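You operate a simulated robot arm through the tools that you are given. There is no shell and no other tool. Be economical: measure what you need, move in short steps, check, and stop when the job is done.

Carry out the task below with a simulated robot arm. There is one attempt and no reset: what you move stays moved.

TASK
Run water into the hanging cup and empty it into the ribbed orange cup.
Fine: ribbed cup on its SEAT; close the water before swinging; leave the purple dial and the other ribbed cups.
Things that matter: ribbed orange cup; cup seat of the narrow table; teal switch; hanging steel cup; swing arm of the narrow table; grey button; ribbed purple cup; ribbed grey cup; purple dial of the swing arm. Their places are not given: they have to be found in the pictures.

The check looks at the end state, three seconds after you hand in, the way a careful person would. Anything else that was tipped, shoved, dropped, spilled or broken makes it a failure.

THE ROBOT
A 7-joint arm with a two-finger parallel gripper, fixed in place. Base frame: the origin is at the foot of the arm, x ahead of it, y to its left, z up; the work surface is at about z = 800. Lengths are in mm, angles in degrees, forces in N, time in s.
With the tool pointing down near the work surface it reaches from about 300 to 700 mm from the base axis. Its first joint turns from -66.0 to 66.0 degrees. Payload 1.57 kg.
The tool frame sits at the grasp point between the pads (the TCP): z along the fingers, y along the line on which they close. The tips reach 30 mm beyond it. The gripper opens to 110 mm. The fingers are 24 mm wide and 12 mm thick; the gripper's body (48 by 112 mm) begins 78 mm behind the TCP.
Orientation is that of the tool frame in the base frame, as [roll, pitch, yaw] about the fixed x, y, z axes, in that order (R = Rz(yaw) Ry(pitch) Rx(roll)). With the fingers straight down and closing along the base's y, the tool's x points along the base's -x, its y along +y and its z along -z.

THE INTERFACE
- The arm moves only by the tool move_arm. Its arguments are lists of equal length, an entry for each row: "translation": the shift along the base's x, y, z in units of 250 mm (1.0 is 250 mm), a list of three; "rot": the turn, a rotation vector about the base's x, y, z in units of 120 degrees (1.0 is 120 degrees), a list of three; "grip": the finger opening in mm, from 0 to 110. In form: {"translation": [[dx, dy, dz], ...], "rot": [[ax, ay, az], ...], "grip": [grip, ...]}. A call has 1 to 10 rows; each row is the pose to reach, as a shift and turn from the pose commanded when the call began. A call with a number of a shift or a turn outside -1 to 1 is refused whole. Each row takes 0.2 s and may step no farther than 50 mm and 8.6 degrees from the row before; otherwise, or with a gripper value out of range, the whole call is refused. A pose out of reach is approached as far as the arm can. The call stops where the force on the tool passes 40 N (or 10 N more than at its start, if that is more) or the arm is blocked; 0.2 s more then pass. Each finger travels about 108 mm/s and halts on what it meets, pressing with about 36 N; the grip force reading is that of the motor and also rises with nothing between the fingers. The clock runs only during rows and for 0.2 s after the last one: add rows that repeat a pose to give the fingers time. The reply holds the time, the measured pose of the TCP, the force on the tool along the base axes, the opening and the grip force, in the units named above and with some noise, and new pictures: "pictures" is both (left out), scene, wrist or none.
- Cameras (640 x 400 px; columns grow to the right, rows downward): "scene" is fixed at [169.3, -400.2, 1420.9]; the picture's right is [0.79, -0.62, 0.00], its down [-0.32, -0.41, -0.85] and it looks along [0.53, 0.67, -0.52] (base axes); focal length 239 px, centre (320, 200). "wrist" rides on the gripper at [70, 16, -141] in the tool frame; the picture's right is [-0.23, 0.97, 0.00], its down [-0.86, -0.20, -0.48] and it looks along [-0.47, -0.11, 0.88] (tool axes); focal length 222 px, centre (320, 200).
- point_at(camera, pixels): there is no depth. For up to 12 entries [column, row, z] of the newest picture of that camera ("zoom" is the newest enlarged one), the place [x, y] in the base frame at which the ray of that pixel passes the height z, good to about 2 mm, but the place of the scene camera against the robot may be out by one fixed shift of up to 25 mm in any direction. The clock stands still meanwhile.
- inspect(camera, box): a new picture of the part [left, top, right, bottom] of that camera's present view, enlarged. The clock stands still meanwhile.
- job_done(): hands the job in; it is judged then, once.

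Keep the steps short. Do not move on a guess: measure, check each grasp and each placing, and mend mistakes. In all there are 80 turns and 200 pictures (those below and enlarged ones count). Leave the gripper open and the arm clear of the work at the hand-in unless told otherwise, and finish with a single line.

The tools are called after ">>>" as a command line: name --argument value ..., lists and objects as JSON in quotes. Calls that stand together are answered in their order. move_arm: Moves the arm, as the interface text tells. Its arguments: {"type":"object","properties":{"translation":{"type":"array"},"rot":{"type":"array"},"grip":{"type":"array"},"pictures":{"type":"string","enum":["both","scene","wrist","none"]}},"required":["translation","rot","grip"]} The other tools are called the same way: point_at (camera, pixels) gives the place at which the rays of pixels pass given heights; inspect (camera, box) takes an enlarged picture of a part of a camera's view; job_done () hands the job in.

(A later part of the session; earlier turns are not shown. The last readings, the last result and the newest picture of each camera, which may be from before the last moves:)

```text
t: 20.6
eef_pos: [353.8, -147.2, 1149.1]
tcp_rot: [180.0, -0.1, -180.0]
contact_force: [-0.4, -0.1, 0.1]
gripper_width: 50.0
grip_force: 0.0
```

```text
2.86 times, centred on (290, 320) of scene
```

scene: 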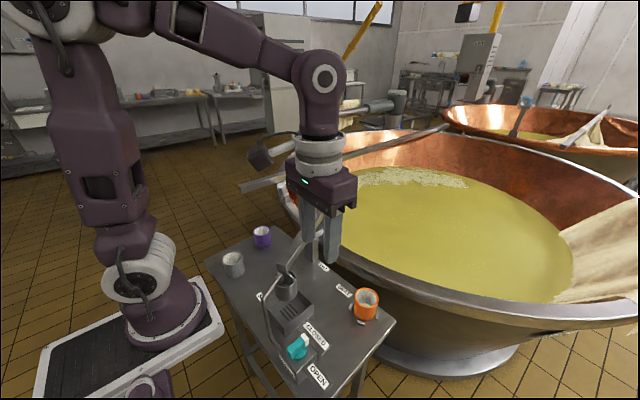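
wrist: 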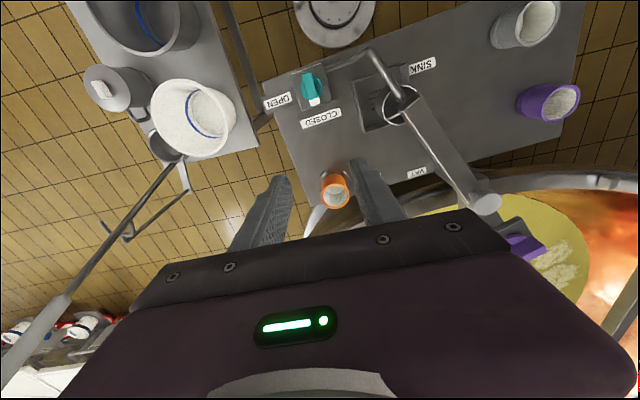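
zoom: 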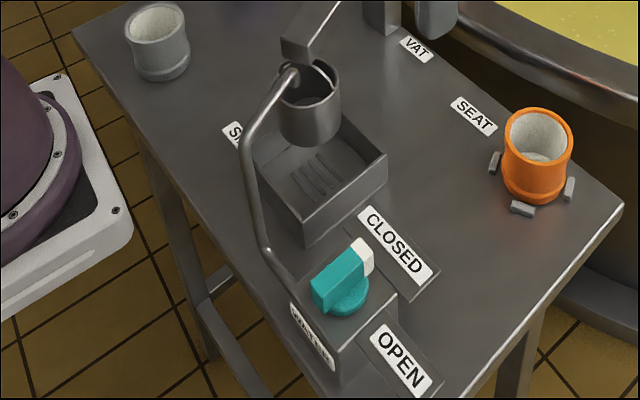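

Switch centre ≈ (294, -150), bar along x with white tip at +x (CLOSED); OPEN lies to -y. The pipe's top bend is at ≈ (265, -69, 978), so the camera block on the -x side could sweep into it. I turn the tool half around first (camera via -y to +x), at this height.

>>> move_arm --translation '[[0, 0, 0], [0, 0, 0], [0, 0, 0], [0, 0, 0], [0, 0, 0], [0, 0, 0], [0, 0, 0], [0, 0, 0], [0, 0, 0], [0, 0, 0]]' --rot '[[0, 0, 0.07], [0, 0, 0.14], [0, 0, 0.21], [0, 0, 0.28], [0, 0, 0.35], [0, 0, 0.42], [0, 0, 0.49], [0, 0, 0.56], [0, 0, 0.63], [0, 0, 0.7]]' --grip '[50, 50, 50, 50, 50, 50, 50, 50, 50, 50]' --pictures "scene"

```text
t: 22.8
eef_pos: [356.6, -149.7, 1148.3]
tcp_rot: [180.0, -0.1, -96.0]
contact_force: [-0.3, 0.2, -0.4]
gripper_width: 50.2
grip_force: 0.1
```

scene: 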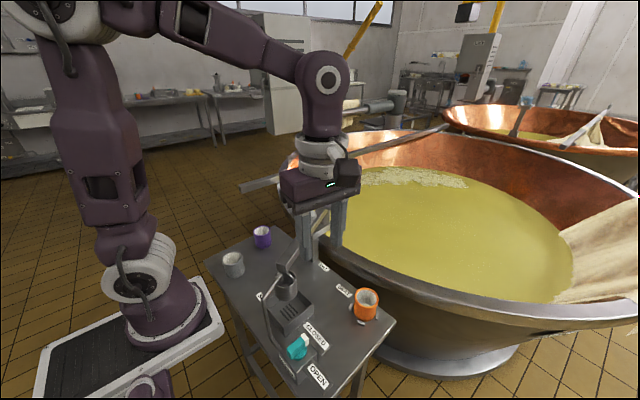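

Good; I turn the remaining 96° or so.

>>> move_arm --translation '[[0, 0, 0], [0, 0, 0], [0, 0, 0], [0, 0, 0], [0, 0, 0], [0, 0, 0], [0, 0, 0], [0, 0, 0], [0, 0, 0], [0, 0, 0]]' --rot '[[0, 0, 0.07], [0, 0, 0.14], [0, 0, 0.21], [0, 0, 0.28], [0, 0, 0.35], [0, 0, 0.42], [0, 0, 0.49], [0, 0, 0.56], [0, 0, 0.63], [0, 0, 0.7]]' --grip '[50, 50, 50, 50, 50, 50, 50, 50, 50, 50]' --pictures "none"

```text
t: 25.0
eef_pos: [392.1, -132.2, 1137.5]
tcp_rot: [179.8, 0.2, -12.2]
contact_force: [0.0, 0.1, -0.1]
gripper_width: 50.2
grip_force: 0.1
out of reach, approached as far as the arm can: row 9, 10
```

The wrist joint stops near here. I'll instead use yaw ≈ -28° at the switch; clamping then already starts the turn toward OPEN. I move above the switch at z ≈ 1100 and look.

>>> move_arm --translation '[[0, 0, 0], [0, 0, 0], [-0.14, -0.03, 0], [-0.28, -0.05, -0.07], [-0.392, -0.072, -0.15], [-0.392, -0.072, -0.15]]' --rot '[[0, 0, -0.066], [0, 0, -0.133], [0, 0, -0.133], [0, 0, -0.133], [0, 0, -0.133], [0, 0, -0.133]]' --grip '[50, 50, 50, 50, 50, 50]'

```text
t: 26.4
eef_pos: [314.9, -139.0, 1089.4]
tcp_rot: [179.8, 0.1, -28.1]
contact_force: [0.0, 0.2, 0.1]
gripper_width: 49.9
grip_force: 0.0
out of reach, approached as far as the arm can: row 4, 5, 6
```

scene: 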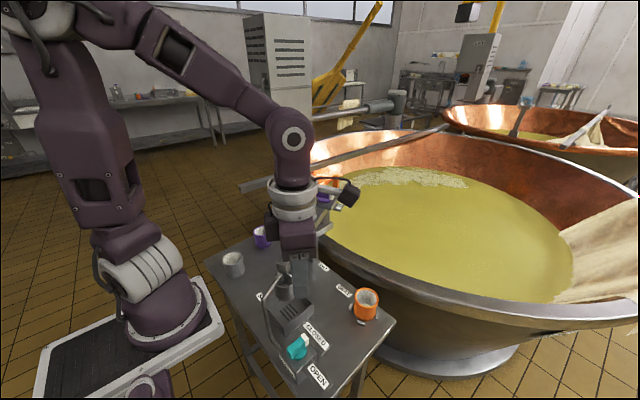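
wrist: 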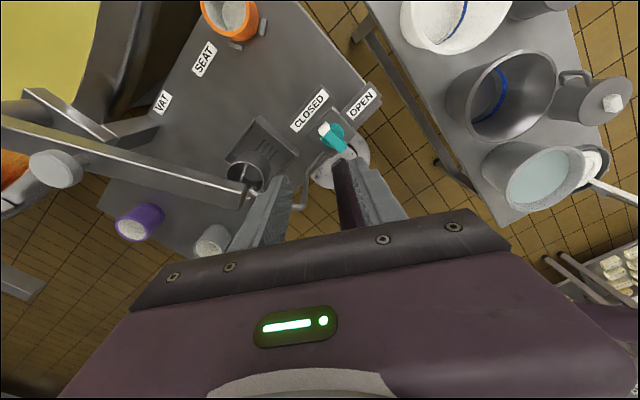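

The wrist joint is at its limit here. A simpler way: push the bar with closed fingers at yaw -90° (camera toward -y, away from the pipe). I enlarge the switch to measure its height.

>>> inspect --camera "wrist" --box '[280, 80, 400, 170]'

```text
4.44 times, centred on (340, 125) of wrist
```

zoom: 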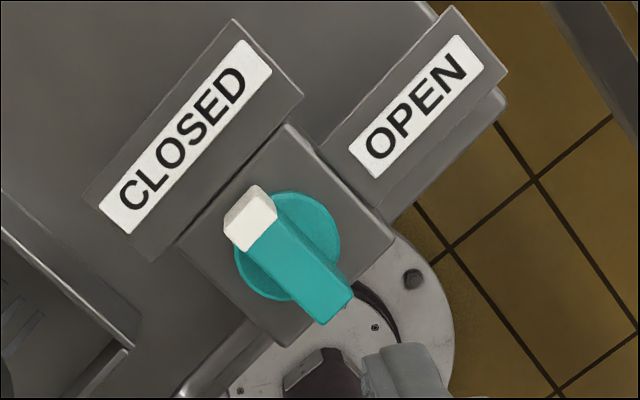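

>>> point_at --camera "zoom" --pixels '[[288, 246, 840], [288, 246, 860], [336, 306, 860], [336, 306, 880], [336, 306, 900], [395, 240, 820], [395, 240, 840], [395, 240, 860], [286, 125, 840], [237, 203, 880], [237, 203, 860], [180, 245, 840]]'

```text
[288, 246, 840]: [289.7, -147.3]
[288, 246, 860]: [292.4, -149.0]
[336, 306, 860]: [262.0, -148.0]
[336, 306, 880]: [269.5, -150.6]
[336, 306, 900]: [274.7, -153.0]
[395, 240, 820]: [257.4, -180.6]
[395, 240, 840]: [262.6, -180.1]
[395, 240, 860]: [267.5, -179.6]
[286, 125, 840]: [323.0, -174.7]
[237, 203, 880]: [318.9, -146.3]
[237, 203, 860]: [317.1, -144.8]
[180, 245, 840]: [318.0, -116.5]
```

Bar top ≈ 880, box top ≈ 848, bar spans x 271–317 at y ≈ -150. I close the fingers and turn to yaw -90° at height, positioned on the +y side of the white tip.

>>> move_arm --translation '[[0, 0.02, 0], [0, 0.04, 0], [0, 0.06, 0], [0, 0.084, 0], [0, 0.084, 0], [0, 0.084, 0], [0, 0.084, 0], [0, 0.084, 0], [0, 0.084, 0]]' --rot '[[0, 0, -0.066], [0, 0, -0.132], [0, 0, -0.198], [0, 0, -0.264], [0, 0, -0.33], [0, 0, -0.396], [0, 0, -0.462], [0, 0, -0.516], [0, 0, -0.516]]' --grip '[40, 30, 20, 10, 0, 0, 0, 0, 0]'

```text
t: 28.4
eef_pos: [293.9, -128.6, 1098.8]
tcp_rot: [179.9, 0.0, -90.0]
contact_force: [0.1, 0.9, -0.1]
gripper_width: 0.0
grip_force: 21.6
```

scene: 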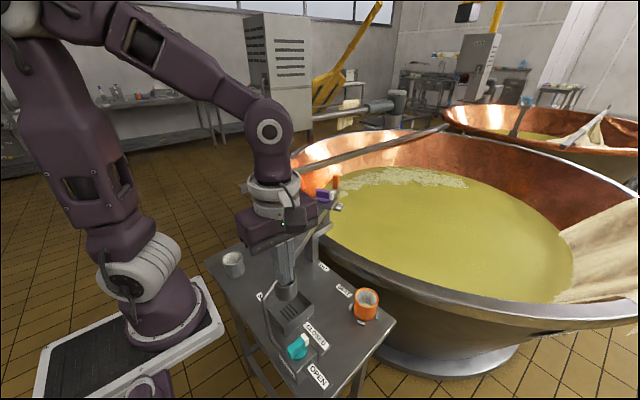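
wrist: 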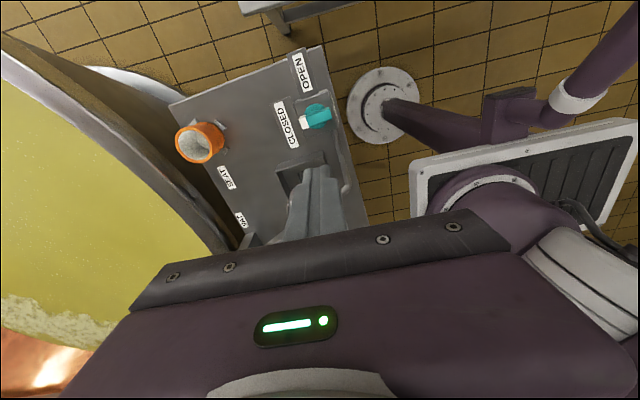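

I shift to (313, -119) and descend to TCP z ≈ 896 (tips ≈ 866) beside the white tip.

>>> move_arm --translation '[[0.077, 0.04, 0], [0.077, 0.04, -0.18], [0.077, 0.04, -0.36], [0.077, 0.04, -0.54], [0.077, 0.04, -0.68], [0.077, 0.04, -0.76], [0.077, 0.04, -0.81], [0.077, 0.04, -0.81]]' --rot '[[0, 0, 0], [0, 0, 0], [0, 0, 0], [0, 0, 0], [0, 0, 0], [0, 0, 0], [0, 0, 0], [0, 0, 0]]' --grip '[0, 0, 0, 0, 0, 0, 0, 0]'

>>> inspect --camera "scene" --box '[250, 270, 346, 370]'

>>> inspect --camera "wrist" --box '[220, 80, 420, 230]'

```text
t: 30.2
eef_pos: [311.2, -115.5, 893.9]
tcp_rot: [-179.9, -0.1, -89.9]
contact_force: [-0.1, 0.7, -1.0]
gripper_width: 0.2
grip_force: 21.3
```

scene: 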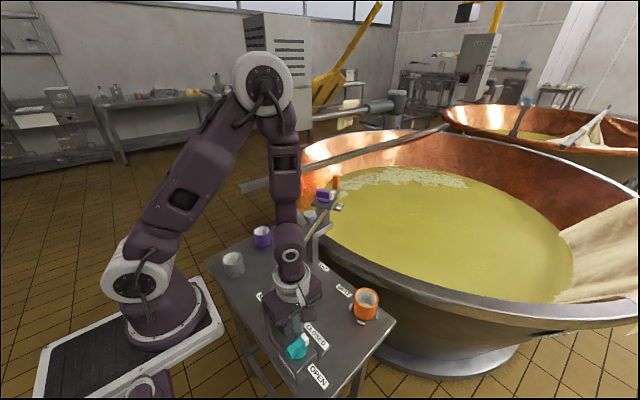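
wrist: 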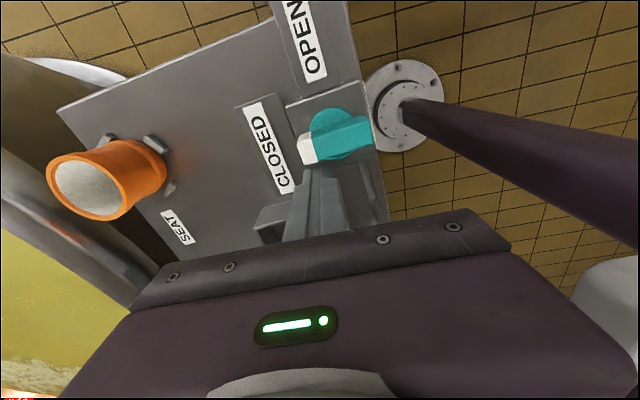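

```text
4.00 times, centred on (298, 320) of scene
```

zoom: 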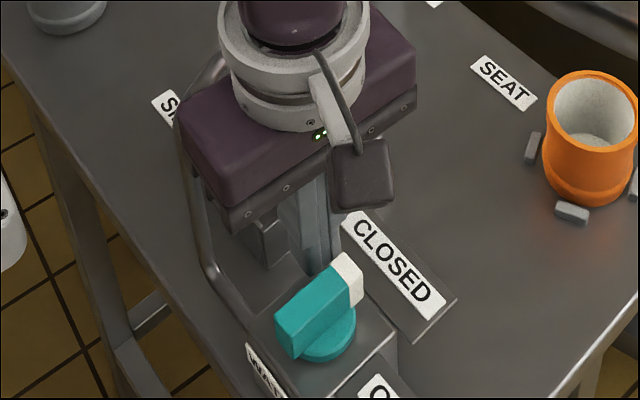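

```text
2.67 times, centred on (320, 155) of wrist
```

zoom: 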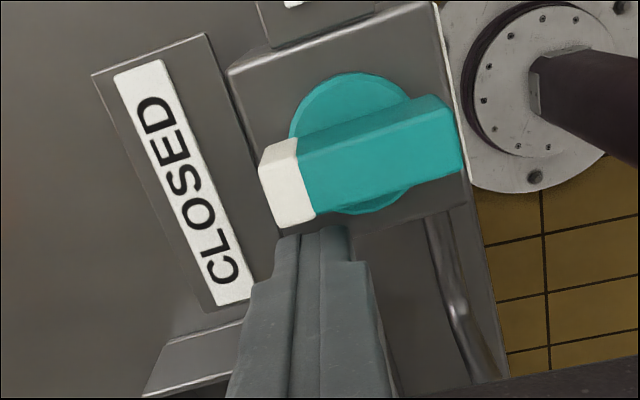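

The fingertips sit just +y of the white tip. I push straight along -y (with +2 mm x) in small steps.

>>> move_arm --translation '[[0.008, -0.03, 0], [0.008, -0.06, 0], [0.008, -0.085, 0], [0.008, -0.11, 0], [0.008, -0.135, 0], [0.008, -0.16, 0], [0.008, -0.18, 0], [0.008, -0.2, 0]]' --rot '[[0, 0, 0], [0, 0, 0], [0, 0, 0], [0, 0, 0], [0, 0, 0], [0, 0, 0], [0, 0, 0], [0, 0, 0]]' --grip '[0, 0, 0, 0, 0, 0, 0, 0]'

>>> inspect --camera "scene" --box '[250, 270, 346, 370]'

>>> inspect --camera "wrist" --box '[220, 80, 420, 230]'

```text
t: 30.8
eef_pos: [319.9, -126.9, 895.8]
tcp_rot: [-179.1, 0.0, -89.4]
contact_force: [6.4, 3.2, -3.4]
gripper_width: 0.2
grip_force: 21.6
stopped in row 2: the force on the tool passed its limit (the readings are from after the stop); the commanded pose is now the measured one
```

scene: 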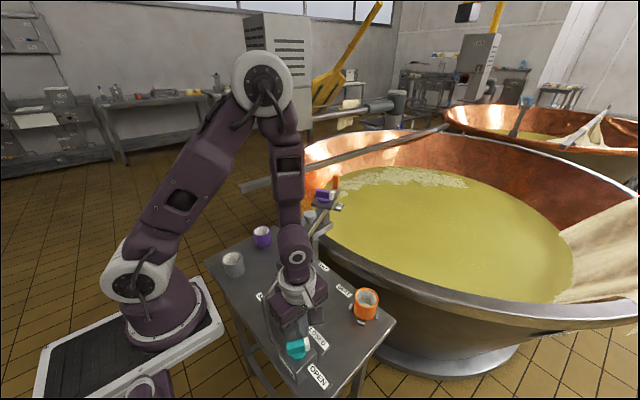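
wrist: 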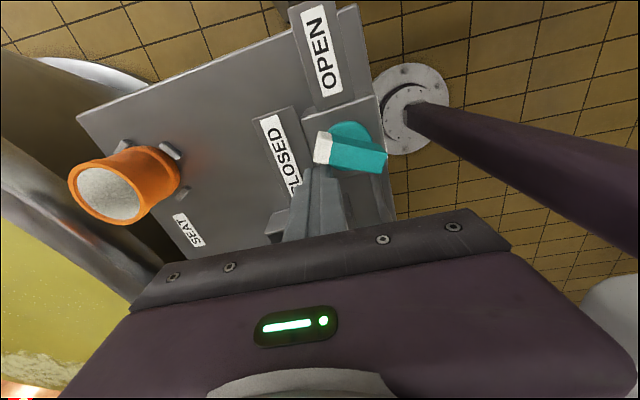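

```text
4.00 times, centred on (298, 320) of scene
```

zoom: 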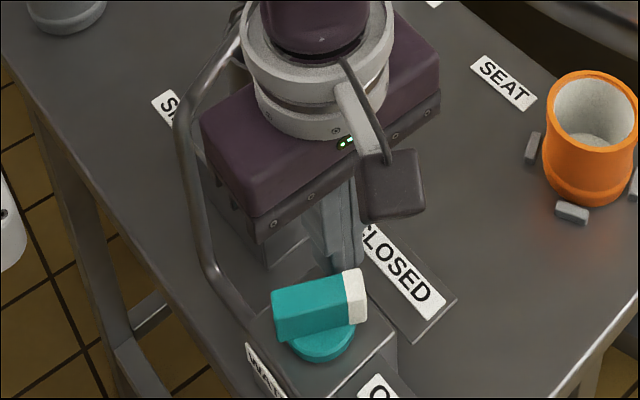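

```text
2.67 times, centred on (320, 155) of wrist
```

zoom: 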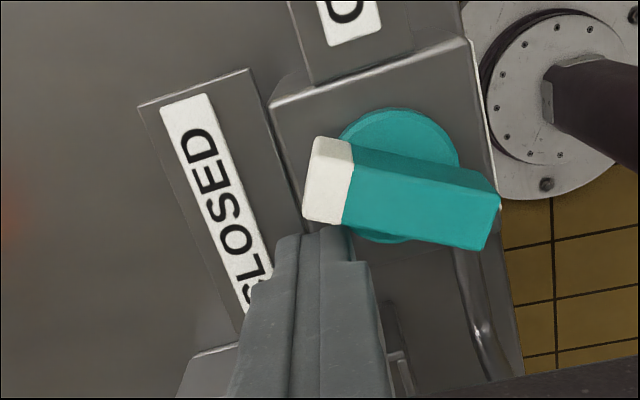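

The bar turned ~25° toward OPEN, then the force limit stopped me. I continue with small steps perpendicular to the bar.

>>> move_arm --translation '[[-0.005, -0.008, 0], [-0.01, -0.016, 0], [-0.016, -0.024, 0], [-0.023, -0.032, 0], [-0.03, -0.04, 0], [-0.037, -0.047, 0], [-0.044, -0.054, 0], [-0.052, -0.06, 0]]' --rot '[[0, 0, 0], [0, 0, 0], [0, 0, 0], [0, 0, 0], [0, 0, 0], [0, 0, 0], [0, 0, 0], [0, 0, 0]]' --grip '[0, 0, 0, 0, 0, 0, 0, 0]' --pictures "none"

>>> inspect --camera "wrist" --box '[220, 80, 420, 230]'

>>> inspect --camera "scene" --box '[250, 260, 346, 370]'

```text
t: 31.5
eef_pos: [322.5, -134.0, 896.1]
tcp_rot: [-178.3, -0.3, -89.1]
contact_force: [5.7, 2.8, -1.8]
gripper_width: 0.0
grip_force: 21.8
stopped in row 3: the force on the tool passed its limit (the readings are from after the stop); the commanded pose is now the measured one
```

```text
2.67 times, centred on (320, 155) of wrist
```

zoom: 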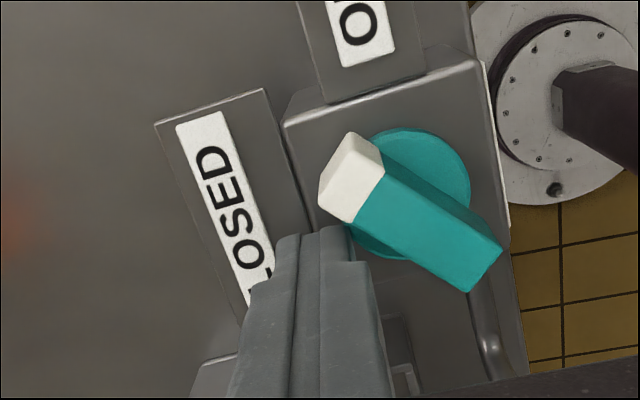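

```text
3.64 times, centred on (298, 315) of scene
```

zoom: 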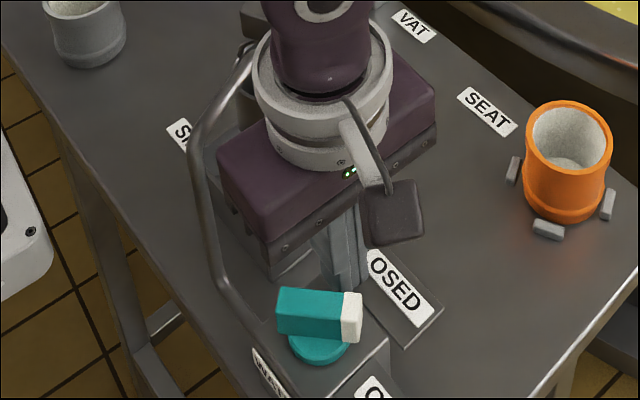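

The bar is now around -45°. I'll grip it instead and turn. First I measure the bar ends at z = 880.

>>> inspect --camera "wrist" --box '[300, 110, 400, 200]'

>>> point_at --camera "wrist" --pixels '[[340, 138.5, 880], [325.5, 159, 880], [382.5, 175.5, 880], [375.5, 190, 880], [357, 153, 860]]'

```text
4.44 times, centred on (350, 155) of wrist
```

zoom: 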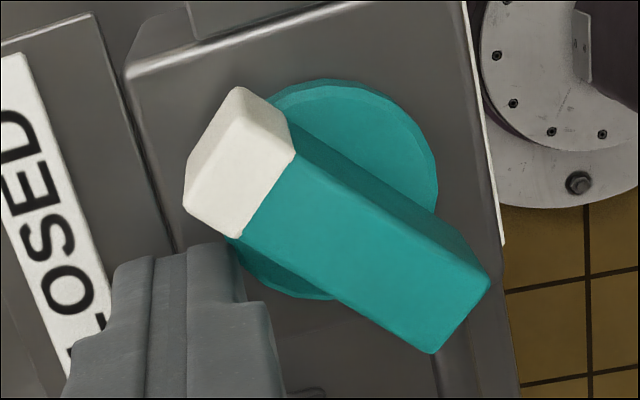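

```text
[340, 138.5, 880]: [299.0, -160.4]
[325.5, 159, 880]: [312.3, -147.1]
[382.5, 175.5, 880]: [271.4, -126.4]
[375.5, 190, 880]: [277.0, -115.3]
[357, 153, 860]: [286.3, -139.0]
```

>>> point_at --camera "zoom" --pixels '[[266, 195, 880], [459, 316, 880], [214, 160, 880], [355, 190, 858], [293, 155, 880], [240, 235, 880]]'

```text
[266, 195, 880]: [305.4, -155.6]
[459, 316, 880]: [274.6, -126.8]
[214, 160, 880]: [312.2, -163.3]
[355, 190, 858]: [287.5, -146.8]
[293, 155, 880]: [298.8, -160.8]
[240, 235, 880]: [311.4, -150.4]
```

Bar centre ≈ (294, -148), angle ≈ -43°, 16 mm wide. I lift, turn to yaw -45°, open and centre above it.

>>> move_arm --translation '[[0.01, 0.01, 0.08], [0, 0, 0.2], [0, 0, 0.28], [-0.03, -0.015, 0.28], [-0.06, -0.03, 0.28], [-0.09, -0.045, 0.28], [-0.114, -0.056, 0.28], [-0.114, -0.056, 0.28], [-0.114, -0.056, 0.28], [-0.114, -0.056, 0.28]]' --rot '[[0, 0, 0], [0, 0, 0], [0, 0, 0.06], [0, 0, 0.13], [0, 0, 0.2], [0, 0, 0.27], [0, 0, 0.33], [0, 0, 0.375], [0, 0, 0.375], [0, 0, 0.375]]' --grip '[0, 0, 10, 30, 44, 44, 44, 44, 44, 44]'

>>> inspect --camera "wrist" --box '[240, 60, 400, 240]'

```text
t: 33.7
eef_pos: [290.7, -148.0, 966.1]
tcp_rot: [-178.6, -0.2, -44.0]
contact_force: [0.0, 0.1, 0.1]
gripper_width: 44.2
grip_force: 0.0
```

scene: 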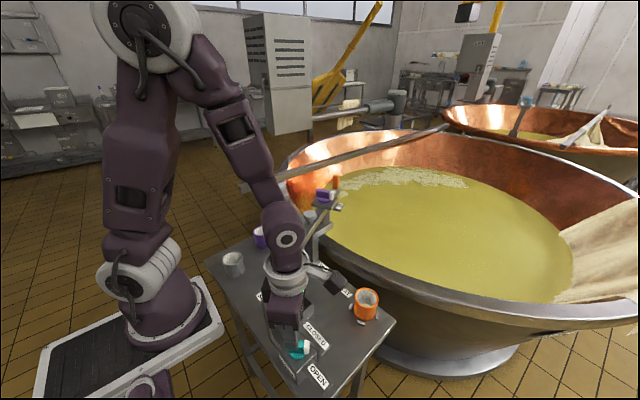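
wrist: 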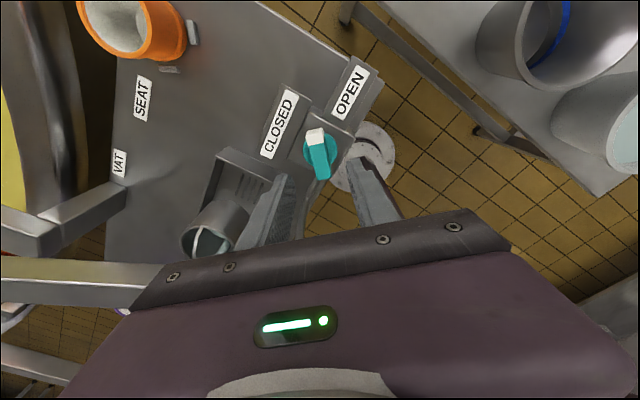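

```text
2.22 times, centred on (320, 150) of wrist
```

zoom: 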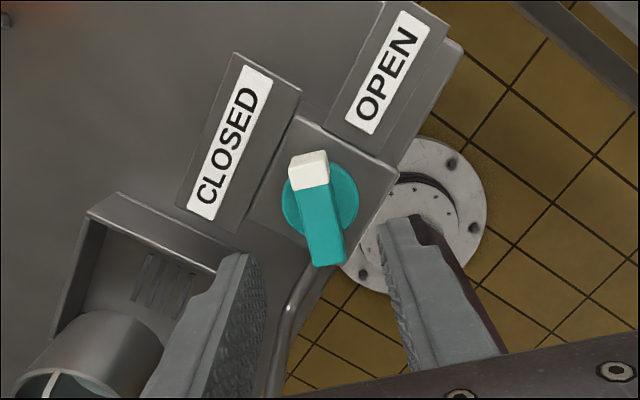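

>>> point_at --camera "zoom" --pixels '[[308, 155, 880], [328, 263, 880], [320, 202, 858]]'

```text
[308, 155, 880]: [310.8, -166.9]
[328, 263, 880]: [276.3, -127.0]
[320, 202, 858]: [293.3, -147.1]
```

Bar centre (293.5, -147), angle ≈ -49°. I descend around it to TCP z ≈ 893.

>>> move_arm --translation '[[0.011, 0.004, -0.1], [0.011, 0.004, -0.2], [0.011, 0.004, -0.26], [0.011, 0.004, -0.292], [0.011, 0.004, -0.292]]' --rot '[[0, 0, -0.03], [0, 0, -0.03], [0, 0, -0.03], [0, 0, -0.03], [0, 0, -0.03]]' --grip '[44, 44, 44, 44, 44]' --pictures "none"

>>> inspect --camera "wrist" --box '[240, 60, 400, 240]'

>>> inspect --camera "scene" --box '[250, 270, 346, 370]'

```text
t: 34.9
eef_pos: [296.6, -146.2, 893.4]
tcp_rot: [-178.5, -0.4, -47.7]
contact_force: [0.2, 0.6, 0.5]
gripper_width: 44.5
grip_force: 0.5
```

```text
2.22 times, centred on (320, 150) of wrist
```

zoom: 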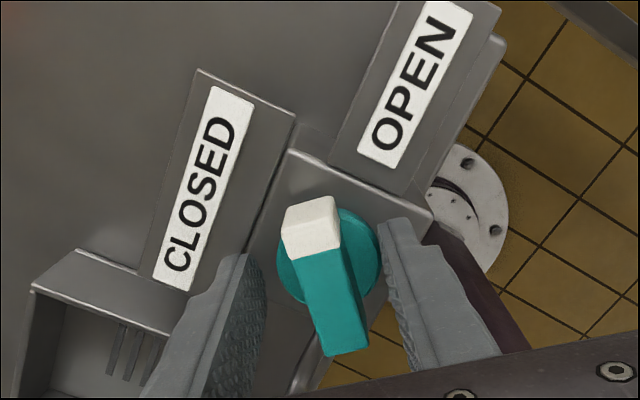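

```text
4.00 times, centred on (298, 320) of scene
```

zoom: 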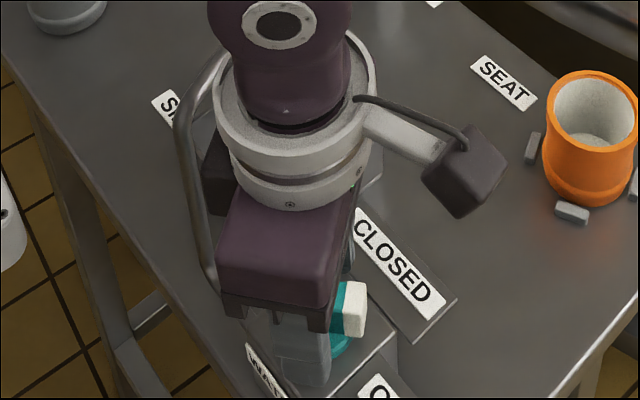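

Straddled well. I clamp the bar.

>>> move_arm --translation '[[0, 0, 0], [0, 0, 0], [0, 0, 0]]' --rot '[[0, 0, 0], [0, 0, 0], [0, 0, 0]]' --grip '[30, 15, 8]' --pictures "wrist"

```text
t: 35.7
eef_pos: [295.7, -146.1, 893.3]
tcp_rot: [-178.8, -0.1, -47.9]
contact_force: [-27.2, -22.6, -9.0]
gripper_width: 39.4
grip_force: 17.6
```

wrist: 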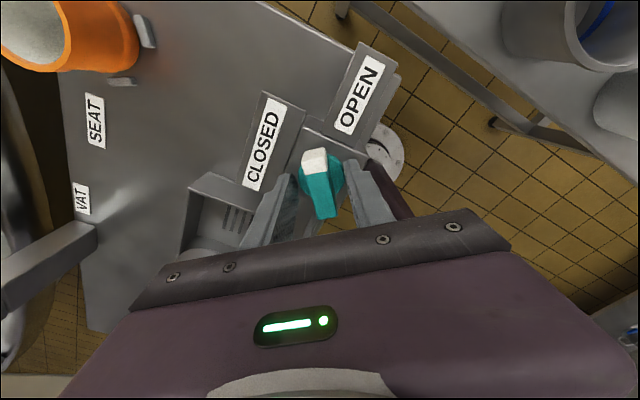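

One finger caught the disc edge (39 mm opening, side force). I re-open, rise 8 mm, and clamp higher on the bar.

>>> move_arm --translation '[[0, 0, 0], [0, 0, 0.02], [0, 0, 0.034], [0, 0, 0.034], [0, 0, 0.034], [0, 0, 0.034]]' --rot '[[0, 0, 0], [0, 0, 0], [0, 0, 0], [0, 0, 0], [0, 0, 0], [0, 0, 0]]' --grip '[46, 46, 46, 34, 20, 10]' --pictures "wrist"

```text
t: 37.1
eef_pos: [295.5, -146.1, 901.4]
tcp_rot: [-178.6, -0.2, -47.9]
contact_force: [-21.7, -25.1, -2.1]
gripper_width: 40.3
grip_force: 16.6
```

wrist: 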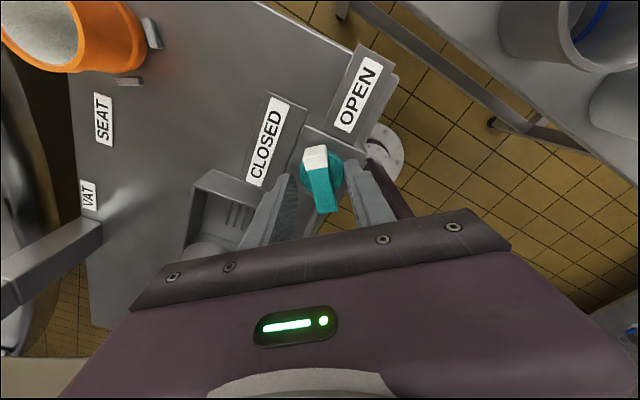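

>>> inspect --camera "wrist" --box '[260, 100, 390, 240]'

>>> inspect --camera "scene" --box '[260, 290, 340, 360]'

```text
2.86 times, centred on (325, 170) of wrist
```

zoom: 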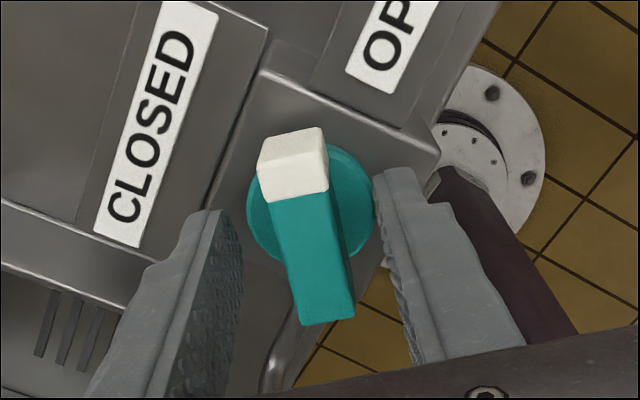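

```text
5.71 times, centred on (300, 325) of scene
```

zoom: 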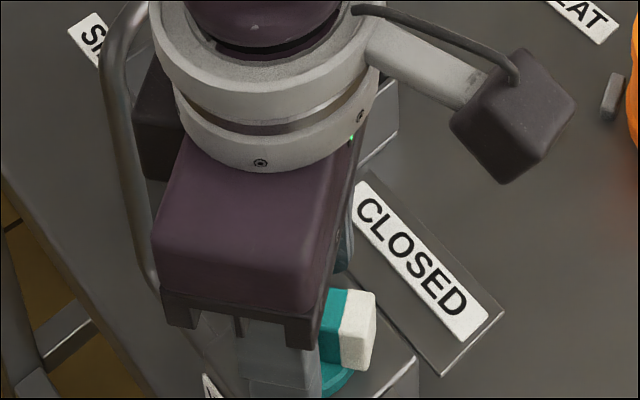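

The right finger abuts the disc, so the disc is taller than thought. I re-measure the bar's height from this view.

>>> point_at --camera "zoom" --pixels '[[328, 320, 870], [328, 320, 880], [328, 320, 890], [328, 320, 900], [293, 135, 870], [293, 135, 880], [293, 135, 890], [293, 135, 900]]'

```text
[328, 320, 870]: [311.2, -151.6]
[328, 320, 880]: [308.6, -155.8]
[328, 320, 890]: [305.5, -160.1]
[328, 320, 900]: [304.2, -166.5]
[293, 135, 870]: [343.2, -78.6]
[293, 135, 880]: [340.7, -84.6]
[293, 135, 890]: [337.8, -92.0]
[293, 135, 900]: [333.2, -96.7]
```

That used the scene zoom; I repeat with wrist pixels.

>>> point_at --camera "wrist" --pixels '[[327.8, 212, 870], [327.8, 212, 880], [327.8, 212, 890], [327.8, 212, 900], [315.6, 147.3, 870], [315.6, 147.3, 880], [315.6, 147.3, 890], [315.6, 147.3, 900], [325, 169, 850], [325, 169, 870]]'

```text
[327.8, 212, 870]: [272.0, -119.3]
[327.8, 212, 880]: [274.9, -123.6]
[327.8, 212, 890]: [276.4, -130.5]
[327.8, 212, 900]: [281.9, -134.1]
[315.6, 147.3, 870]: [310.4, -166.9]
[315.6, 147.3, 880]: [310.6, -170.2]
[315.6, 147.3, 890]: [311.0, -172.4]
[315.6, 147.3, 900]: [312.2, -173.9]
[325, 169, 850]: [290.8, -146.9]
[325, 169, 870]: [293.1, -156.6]
```

Estimates suggest a bar top near 885–890. I re-open, rise 8 mm more, and clamp again.

>>> move_arm --translation '[[0, 0, 0], [0, 0, 0.016], [0, 0, 0.032], [0, 0, 0.032], [0, 0, 0.032], [0, 0, 0.032]]' --rot '[[0, 0, 0], [0, 0, 0], [0, 0, 0], [0, 0, 0], [0, 0, 0], [0, 0, 0]]' --grip '[46, 46, 46, 34, 20, 10]' --pictures "none"

>>> inspect --camera "wrist" --box '[260, 100, 390, 240]'

```text
t: 38.5
eef_pos: [295.0, -144.7, 908.4]
tcp_rot: [-178.6, -0.2, -47.8]
contact_force: [-8.4, -9.5, 2.2]
gripper_width: 21.3
grip_force: 6.8
```

```text
2.86 times, centred on (325, 170) of wrist
```

zoom: 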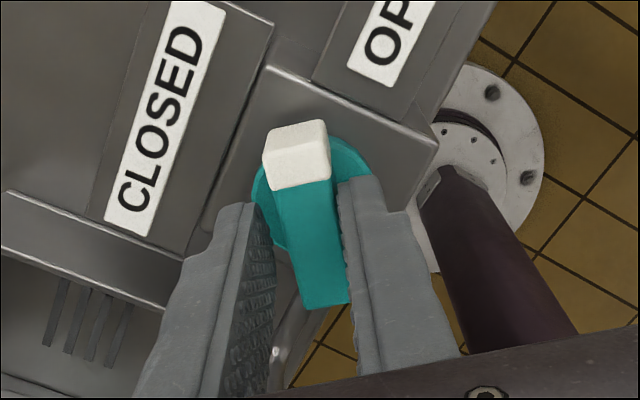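

Now the fingers are above the disc and on the bar; I shift 2–3 mm toward (-x, -y) and finish closing.

>>> move_arm --translation '[[-0.006, -0.006, 0], [-0.01, -0.009, 0], [-0.01, -0.009, 0], [-0.01, -0.009, 0]]' --rot '[[0, 0, 0], [0, 0, 0], [0, 0, 0], [0, 0, 0]]' --grip '[22, 10, 5, 5]' --pictures "none"

>>> inspect --camera "wrist" --box '[260, 100, 390, 240]'

>>> inspect --camera "scene" --box '[250, 260, 346, 370]'

```text
t: 39.5
eef_pos: [294.3, -148.8, 909.2]
tcp_rot: [-178.6, -0.3, -47.5]
contact_force: [15.0, 12.9, -24.6]
gripper_width: 16.1
grip_force: 31.7
```

```text
2.86 times, centred on (325, 170) of wrist
```

zoom: 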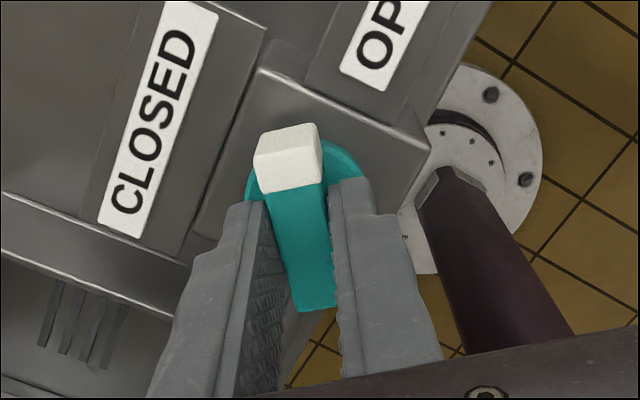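

```text
3.64 times, centred on (298, 315) of scene
```

zoom: 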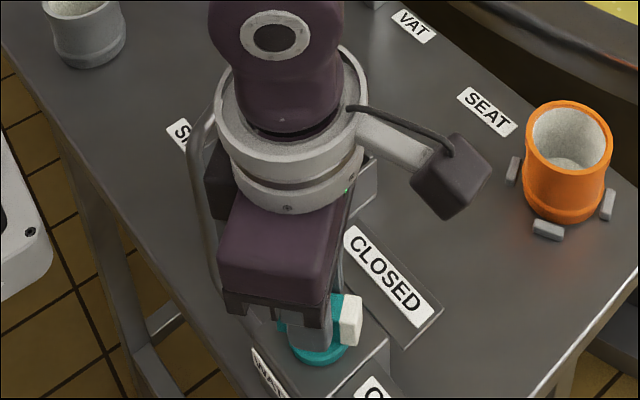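

Gripped at 16 mm. I turn the bar -42° toward OPEN in small rows.

>>> move_arm --translation '[[0.003, 0.003, 0], [0.003, 0.003, 0], [0.003, 0.003, 0], [0.003, 0.003, 0], [0.003, 0.003, 0], [0.003, 0.003, 0], [0.003, 0.003, 0]]' --rot '[[0, 0, -0.05], [0, 0, -0.11], [0, 0, -0.17], [0, 0, -0.23], [0, 0, -0.29], [0, 0, -0.355], [0, 0, -0.355]]' --grip '[5, 5, 5, 5, 5, 5, 5]'

>>> inspect --camera "wrist" --box '[250, 80, 410, 240]'

>>> inspect --camera "scene" --box '[250, 250, 346, 350]'

```text
t: 41.1
eef_pos: [294.1, -147.4, 911.5]
tcp_rot: [-178.6, -0.3, -90.4]
contact_force: [0.0, -1.0, 4.3]
gripper_width: 17.9
grip_force: 32.9
```

scene: 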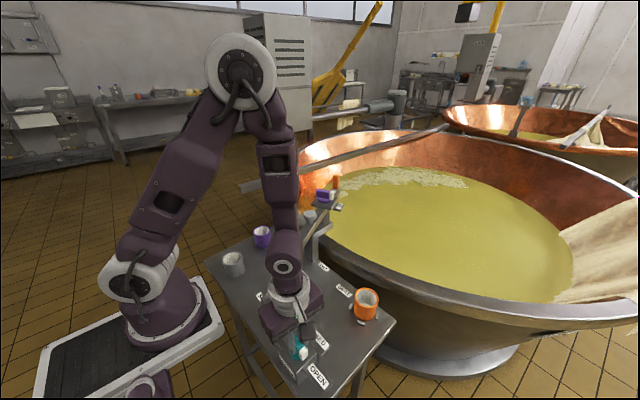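
wrist: 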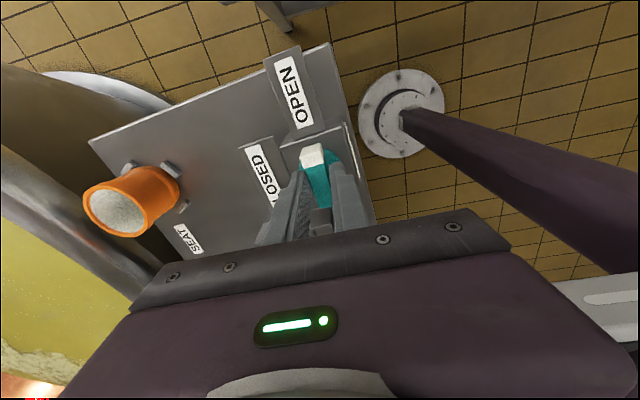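

```text
2.50 times, centred on (330, 160) of wrist
```

zoom: 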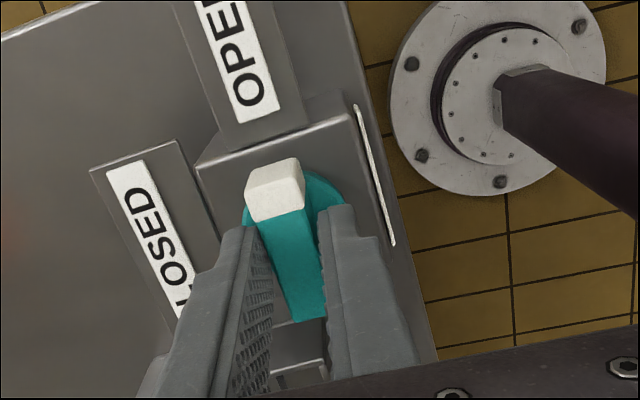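

```text
4.00 times, centred on (298, 300) of scene
```

zoom: 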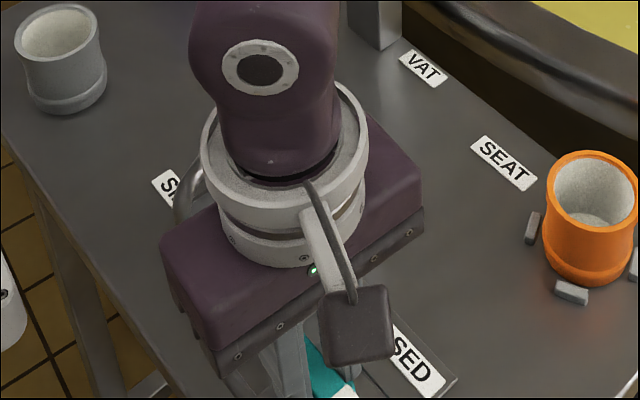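

The bar points at OPEN. The arm hides the cup, so I release, rise, and swing aside to see the water level.

>>> move_arm --translation '[[0, 0, 0], [0, 0, 0.02], [0, -0.02, 0.18], [0, -0.15, 0.3], [0, -0.3, 0.4]]' --rot '[[0, 0, 0], [0, 0, 0], [0, 0, 0], [0, 0, 0], [0, 0, 0]]' --grip '[36, 46, 46, 46, 46]'

>>> inspect --camera "scene" --box '[260, 250, 340, 330]'

```text
t: 42.3
eef_pos: [295.2, -224.5, 1011.6]
tcp_rot: [-178.6, -0.2, -90.2]
contact_force: [0.8, 0.4, -0.7]
gripper_width: 45.7
grip_force: 0.0
```

scene: 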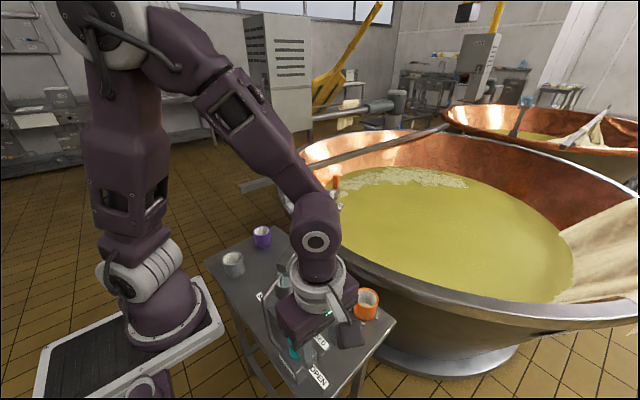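
wrist: 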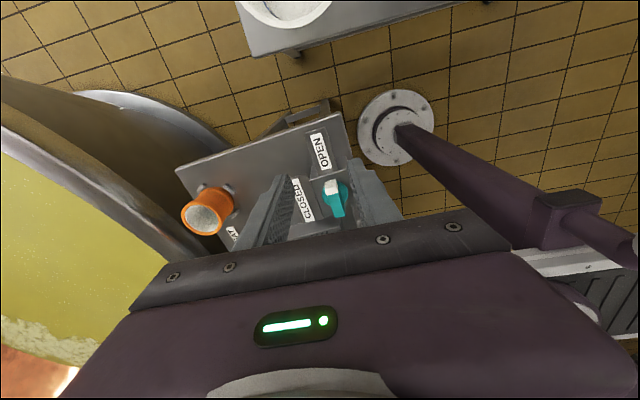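

```text
5.00 times, centred on (300, 290) of scene
```

zoom: 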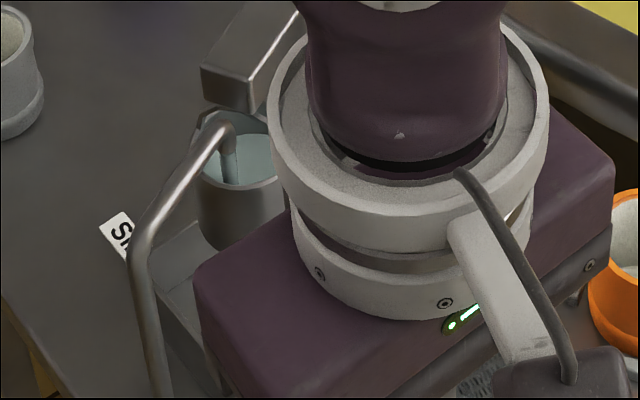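

Water is running and the cup is filling well. I go straight back over the bar, clamp, and turn it back toward CLOSED in one call.

>>> move_arm --translation '[[0, 0.15, -0.08], [0, 0.3, -0.18], [0, 0.3, -0.37], [0, 0.3, -0.4], [0, 0.3, -0.4], [0, 0.3, -0.4], [0, 0.3, -0.4], [0, 0.3, -0.4], [0, 0.3, -0.4], [0, 0.3, -0.4]]' --rot '[[0, 0, 0], [0, 0, 0], [0, 0, 0], [0, 0, 0], [0, 0, 0.065], [0, 0, 0.133], [0, 0, 0.2], [0, 0, 0.268], [0, 0, 0.336], [0, 0, 0.4]]' --grip '[46, 46, 32, 10, 5, 5, 5, 5, 5, 5]'

>>> inspect --camera "wrist" --box '[220, 80, 420, 260]'

>>> inspect --camera "scene" --box '[250, 250, 346, 350]'

```text
t: 44.5
eef_pos: [294.4, -148.5, 910.4]
tcp_rot: [-178.6, -0.5, -42.2]
contact_force: [-5.0, -3.7, 20.6]
gripper_width: 15.9
grip_force: 31.4
```

scene: 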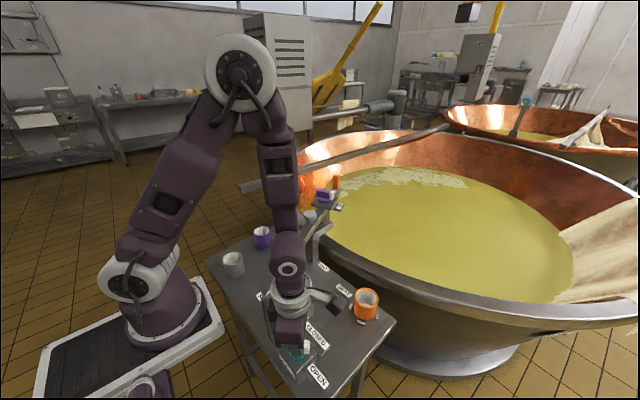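
wrist: 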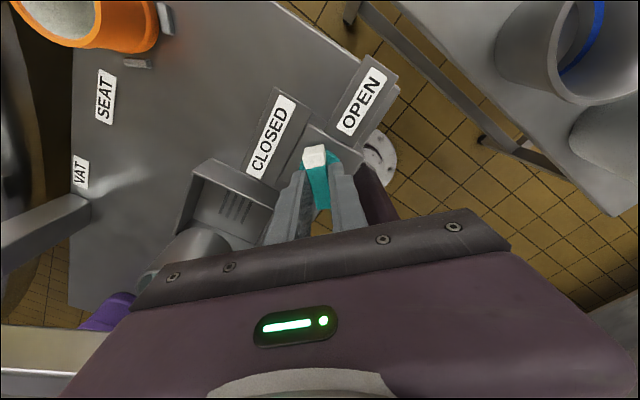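

```text
2.22 times, centred on (320, 170) of wrist
```

zoom: 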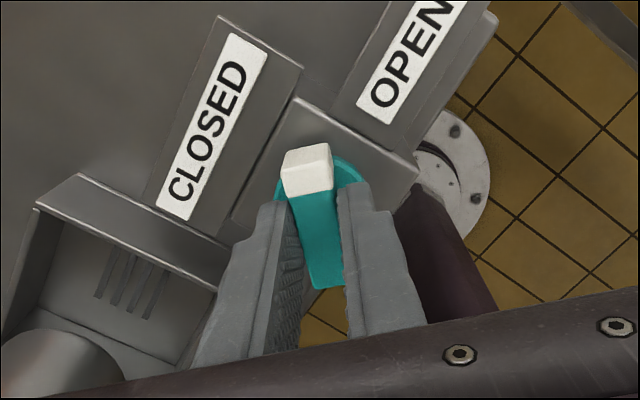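

```text
4.00 times, centred on (298, 300) of scene
```

zoom: 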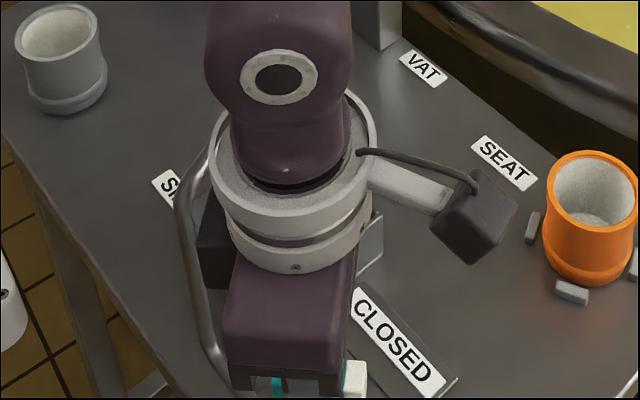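

The bar is back to about -42°. I turn it 8° further, then release, rise and look whether water still runs.

>>> move_arm --translation '[[0, 0, 0], [0, 0, 0], [0, 0, 0], [0, 0, 0.06], [0, -0.08, 0.24], [0, -0.24, 0.34], [0, -0.4, 0.4]]' --rot '[[0, 0, 0.04], [0, 0, 0.07], [0, 0, 0.07], [0, 0, 0.04], [0, 0, 0], [0, 0, -0.07], [0, 0, -0.14]]' --grip '[5, 5, 40, 46, 46, 46, 46]'

>>> inspect --camera "scene" --box '[260, 250, 340, 350]'

>>> inspect --camera "wrist" --box '[220, 80, 420, 260]'

```text
t: 46.1
eef_pos: [297.4, -250.1, 1010.1]
tcp_rot: [-178.6, -0.2, -59.2]
contact_force: [0.3, -0.6, 0.6]
gripper_width: 46.0
grip_force: 0.1
out of reach, approached as far as the arm can: row 2, 3
```

scene: 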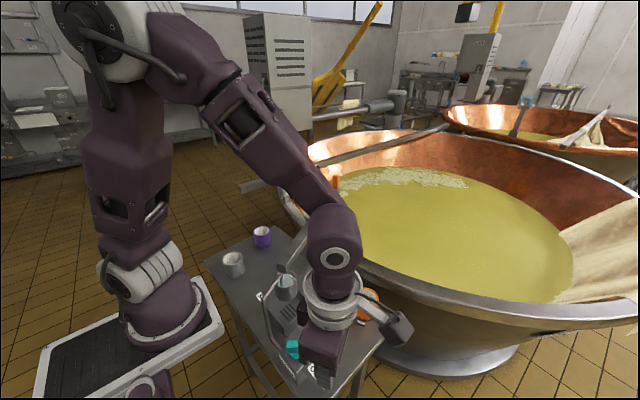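
wrist: 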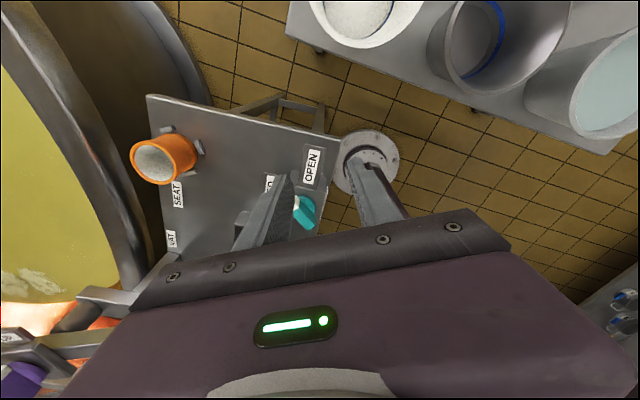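

```text
4.00 times, centred on (300, 300) of scene
```

zoom: 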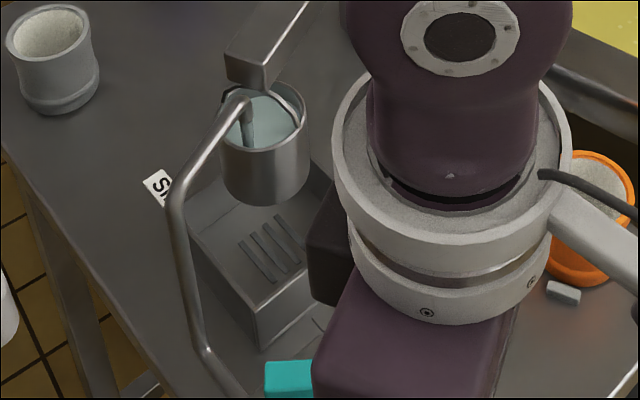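

```text
2.22 times, centred on (320, 170) of wrist
```

zoom: 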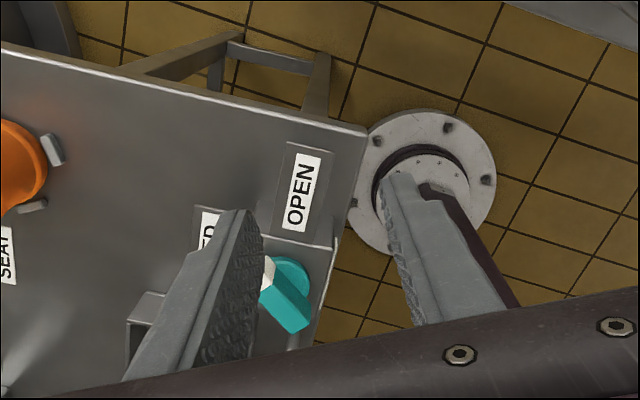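

>>> inspect --camera "scene" --box '[272, 258, 312, 288]'

```text
13.33 times, centred on (292, 273) of scene
```

zoom: 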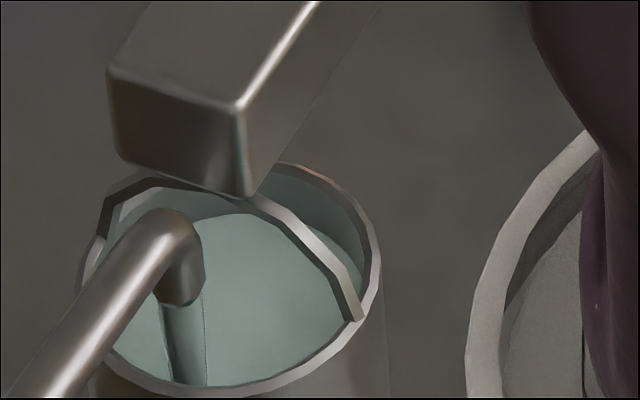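

A stream is still running and the level is high. I quickly push the bar's tip to CLOSED with closed fingers from the -y side, all in one call.

>>> move_arm --translation '[[0.03, 0.06, -0.17], [0.06, 0.12, -0.34], [0.068, 0.22, -0.41], [0.068, 0.25, -0.41], [0.068, 0.27, -0.41], [0.068, 0.29, -0.41], [0.068, 0.31, -0.41], [0.068, 0.325, -0.41]]' --rot '[[0, 0, -0.07], [0, 0, -0.14], [0, 0, -0.21], [0, 0, -0.26], [0, 0, -0.26], [0, 0, -0.26], [0, 0, -0.26], [0, 0, -0.26]]' --grip '[10, 0, 0, 0, 0, 0, 0, 0]'

>>> inspect --camera "wrist" --box '[220, 80, 420, 260]'

>>> inspect --camera "scene" --box '[260, 250, 340, 370]'

```text
t: 47.9
eef_pos: [309.8, -167.1, 909.1]
tcp_rot: [-178.6, -0.3, -90.3]
contact_force: [0.5, -2.1, -4.0]
gripper_width: 0.0
grip_force: 20.9
```

scene: 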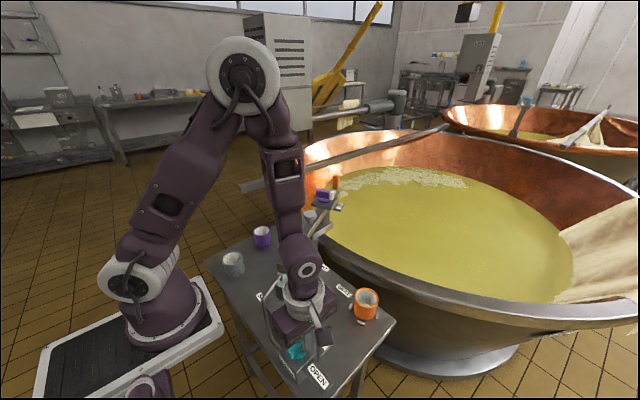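
wrist: 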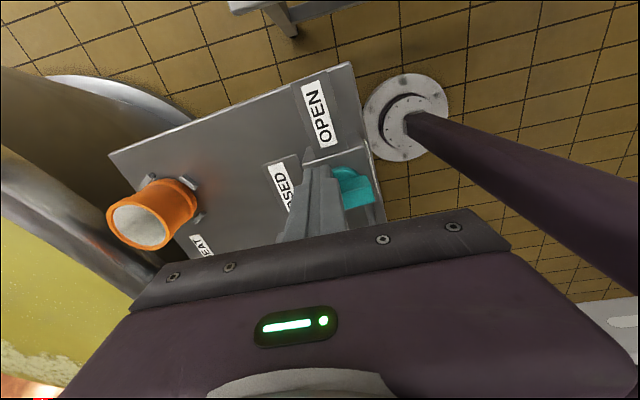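

```text
2.22 times, centred on (320, 170) of wrist
```

zoom: 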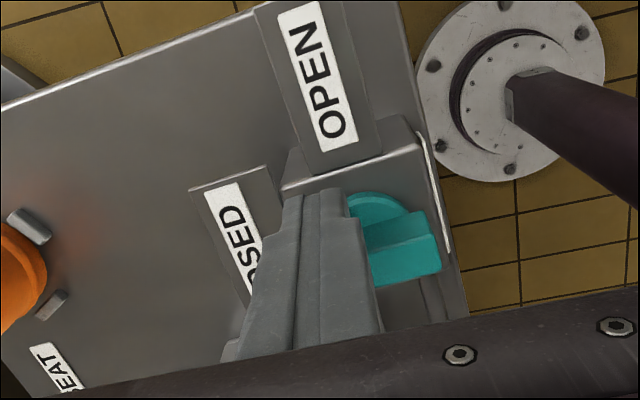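

```text
3.33 times, centred on (300, 310) of scene
```

zoom: 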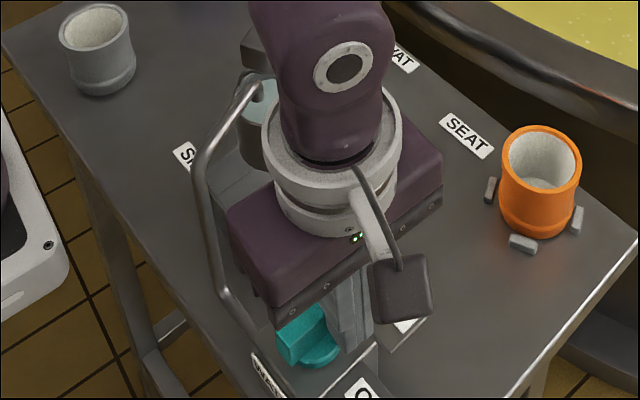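

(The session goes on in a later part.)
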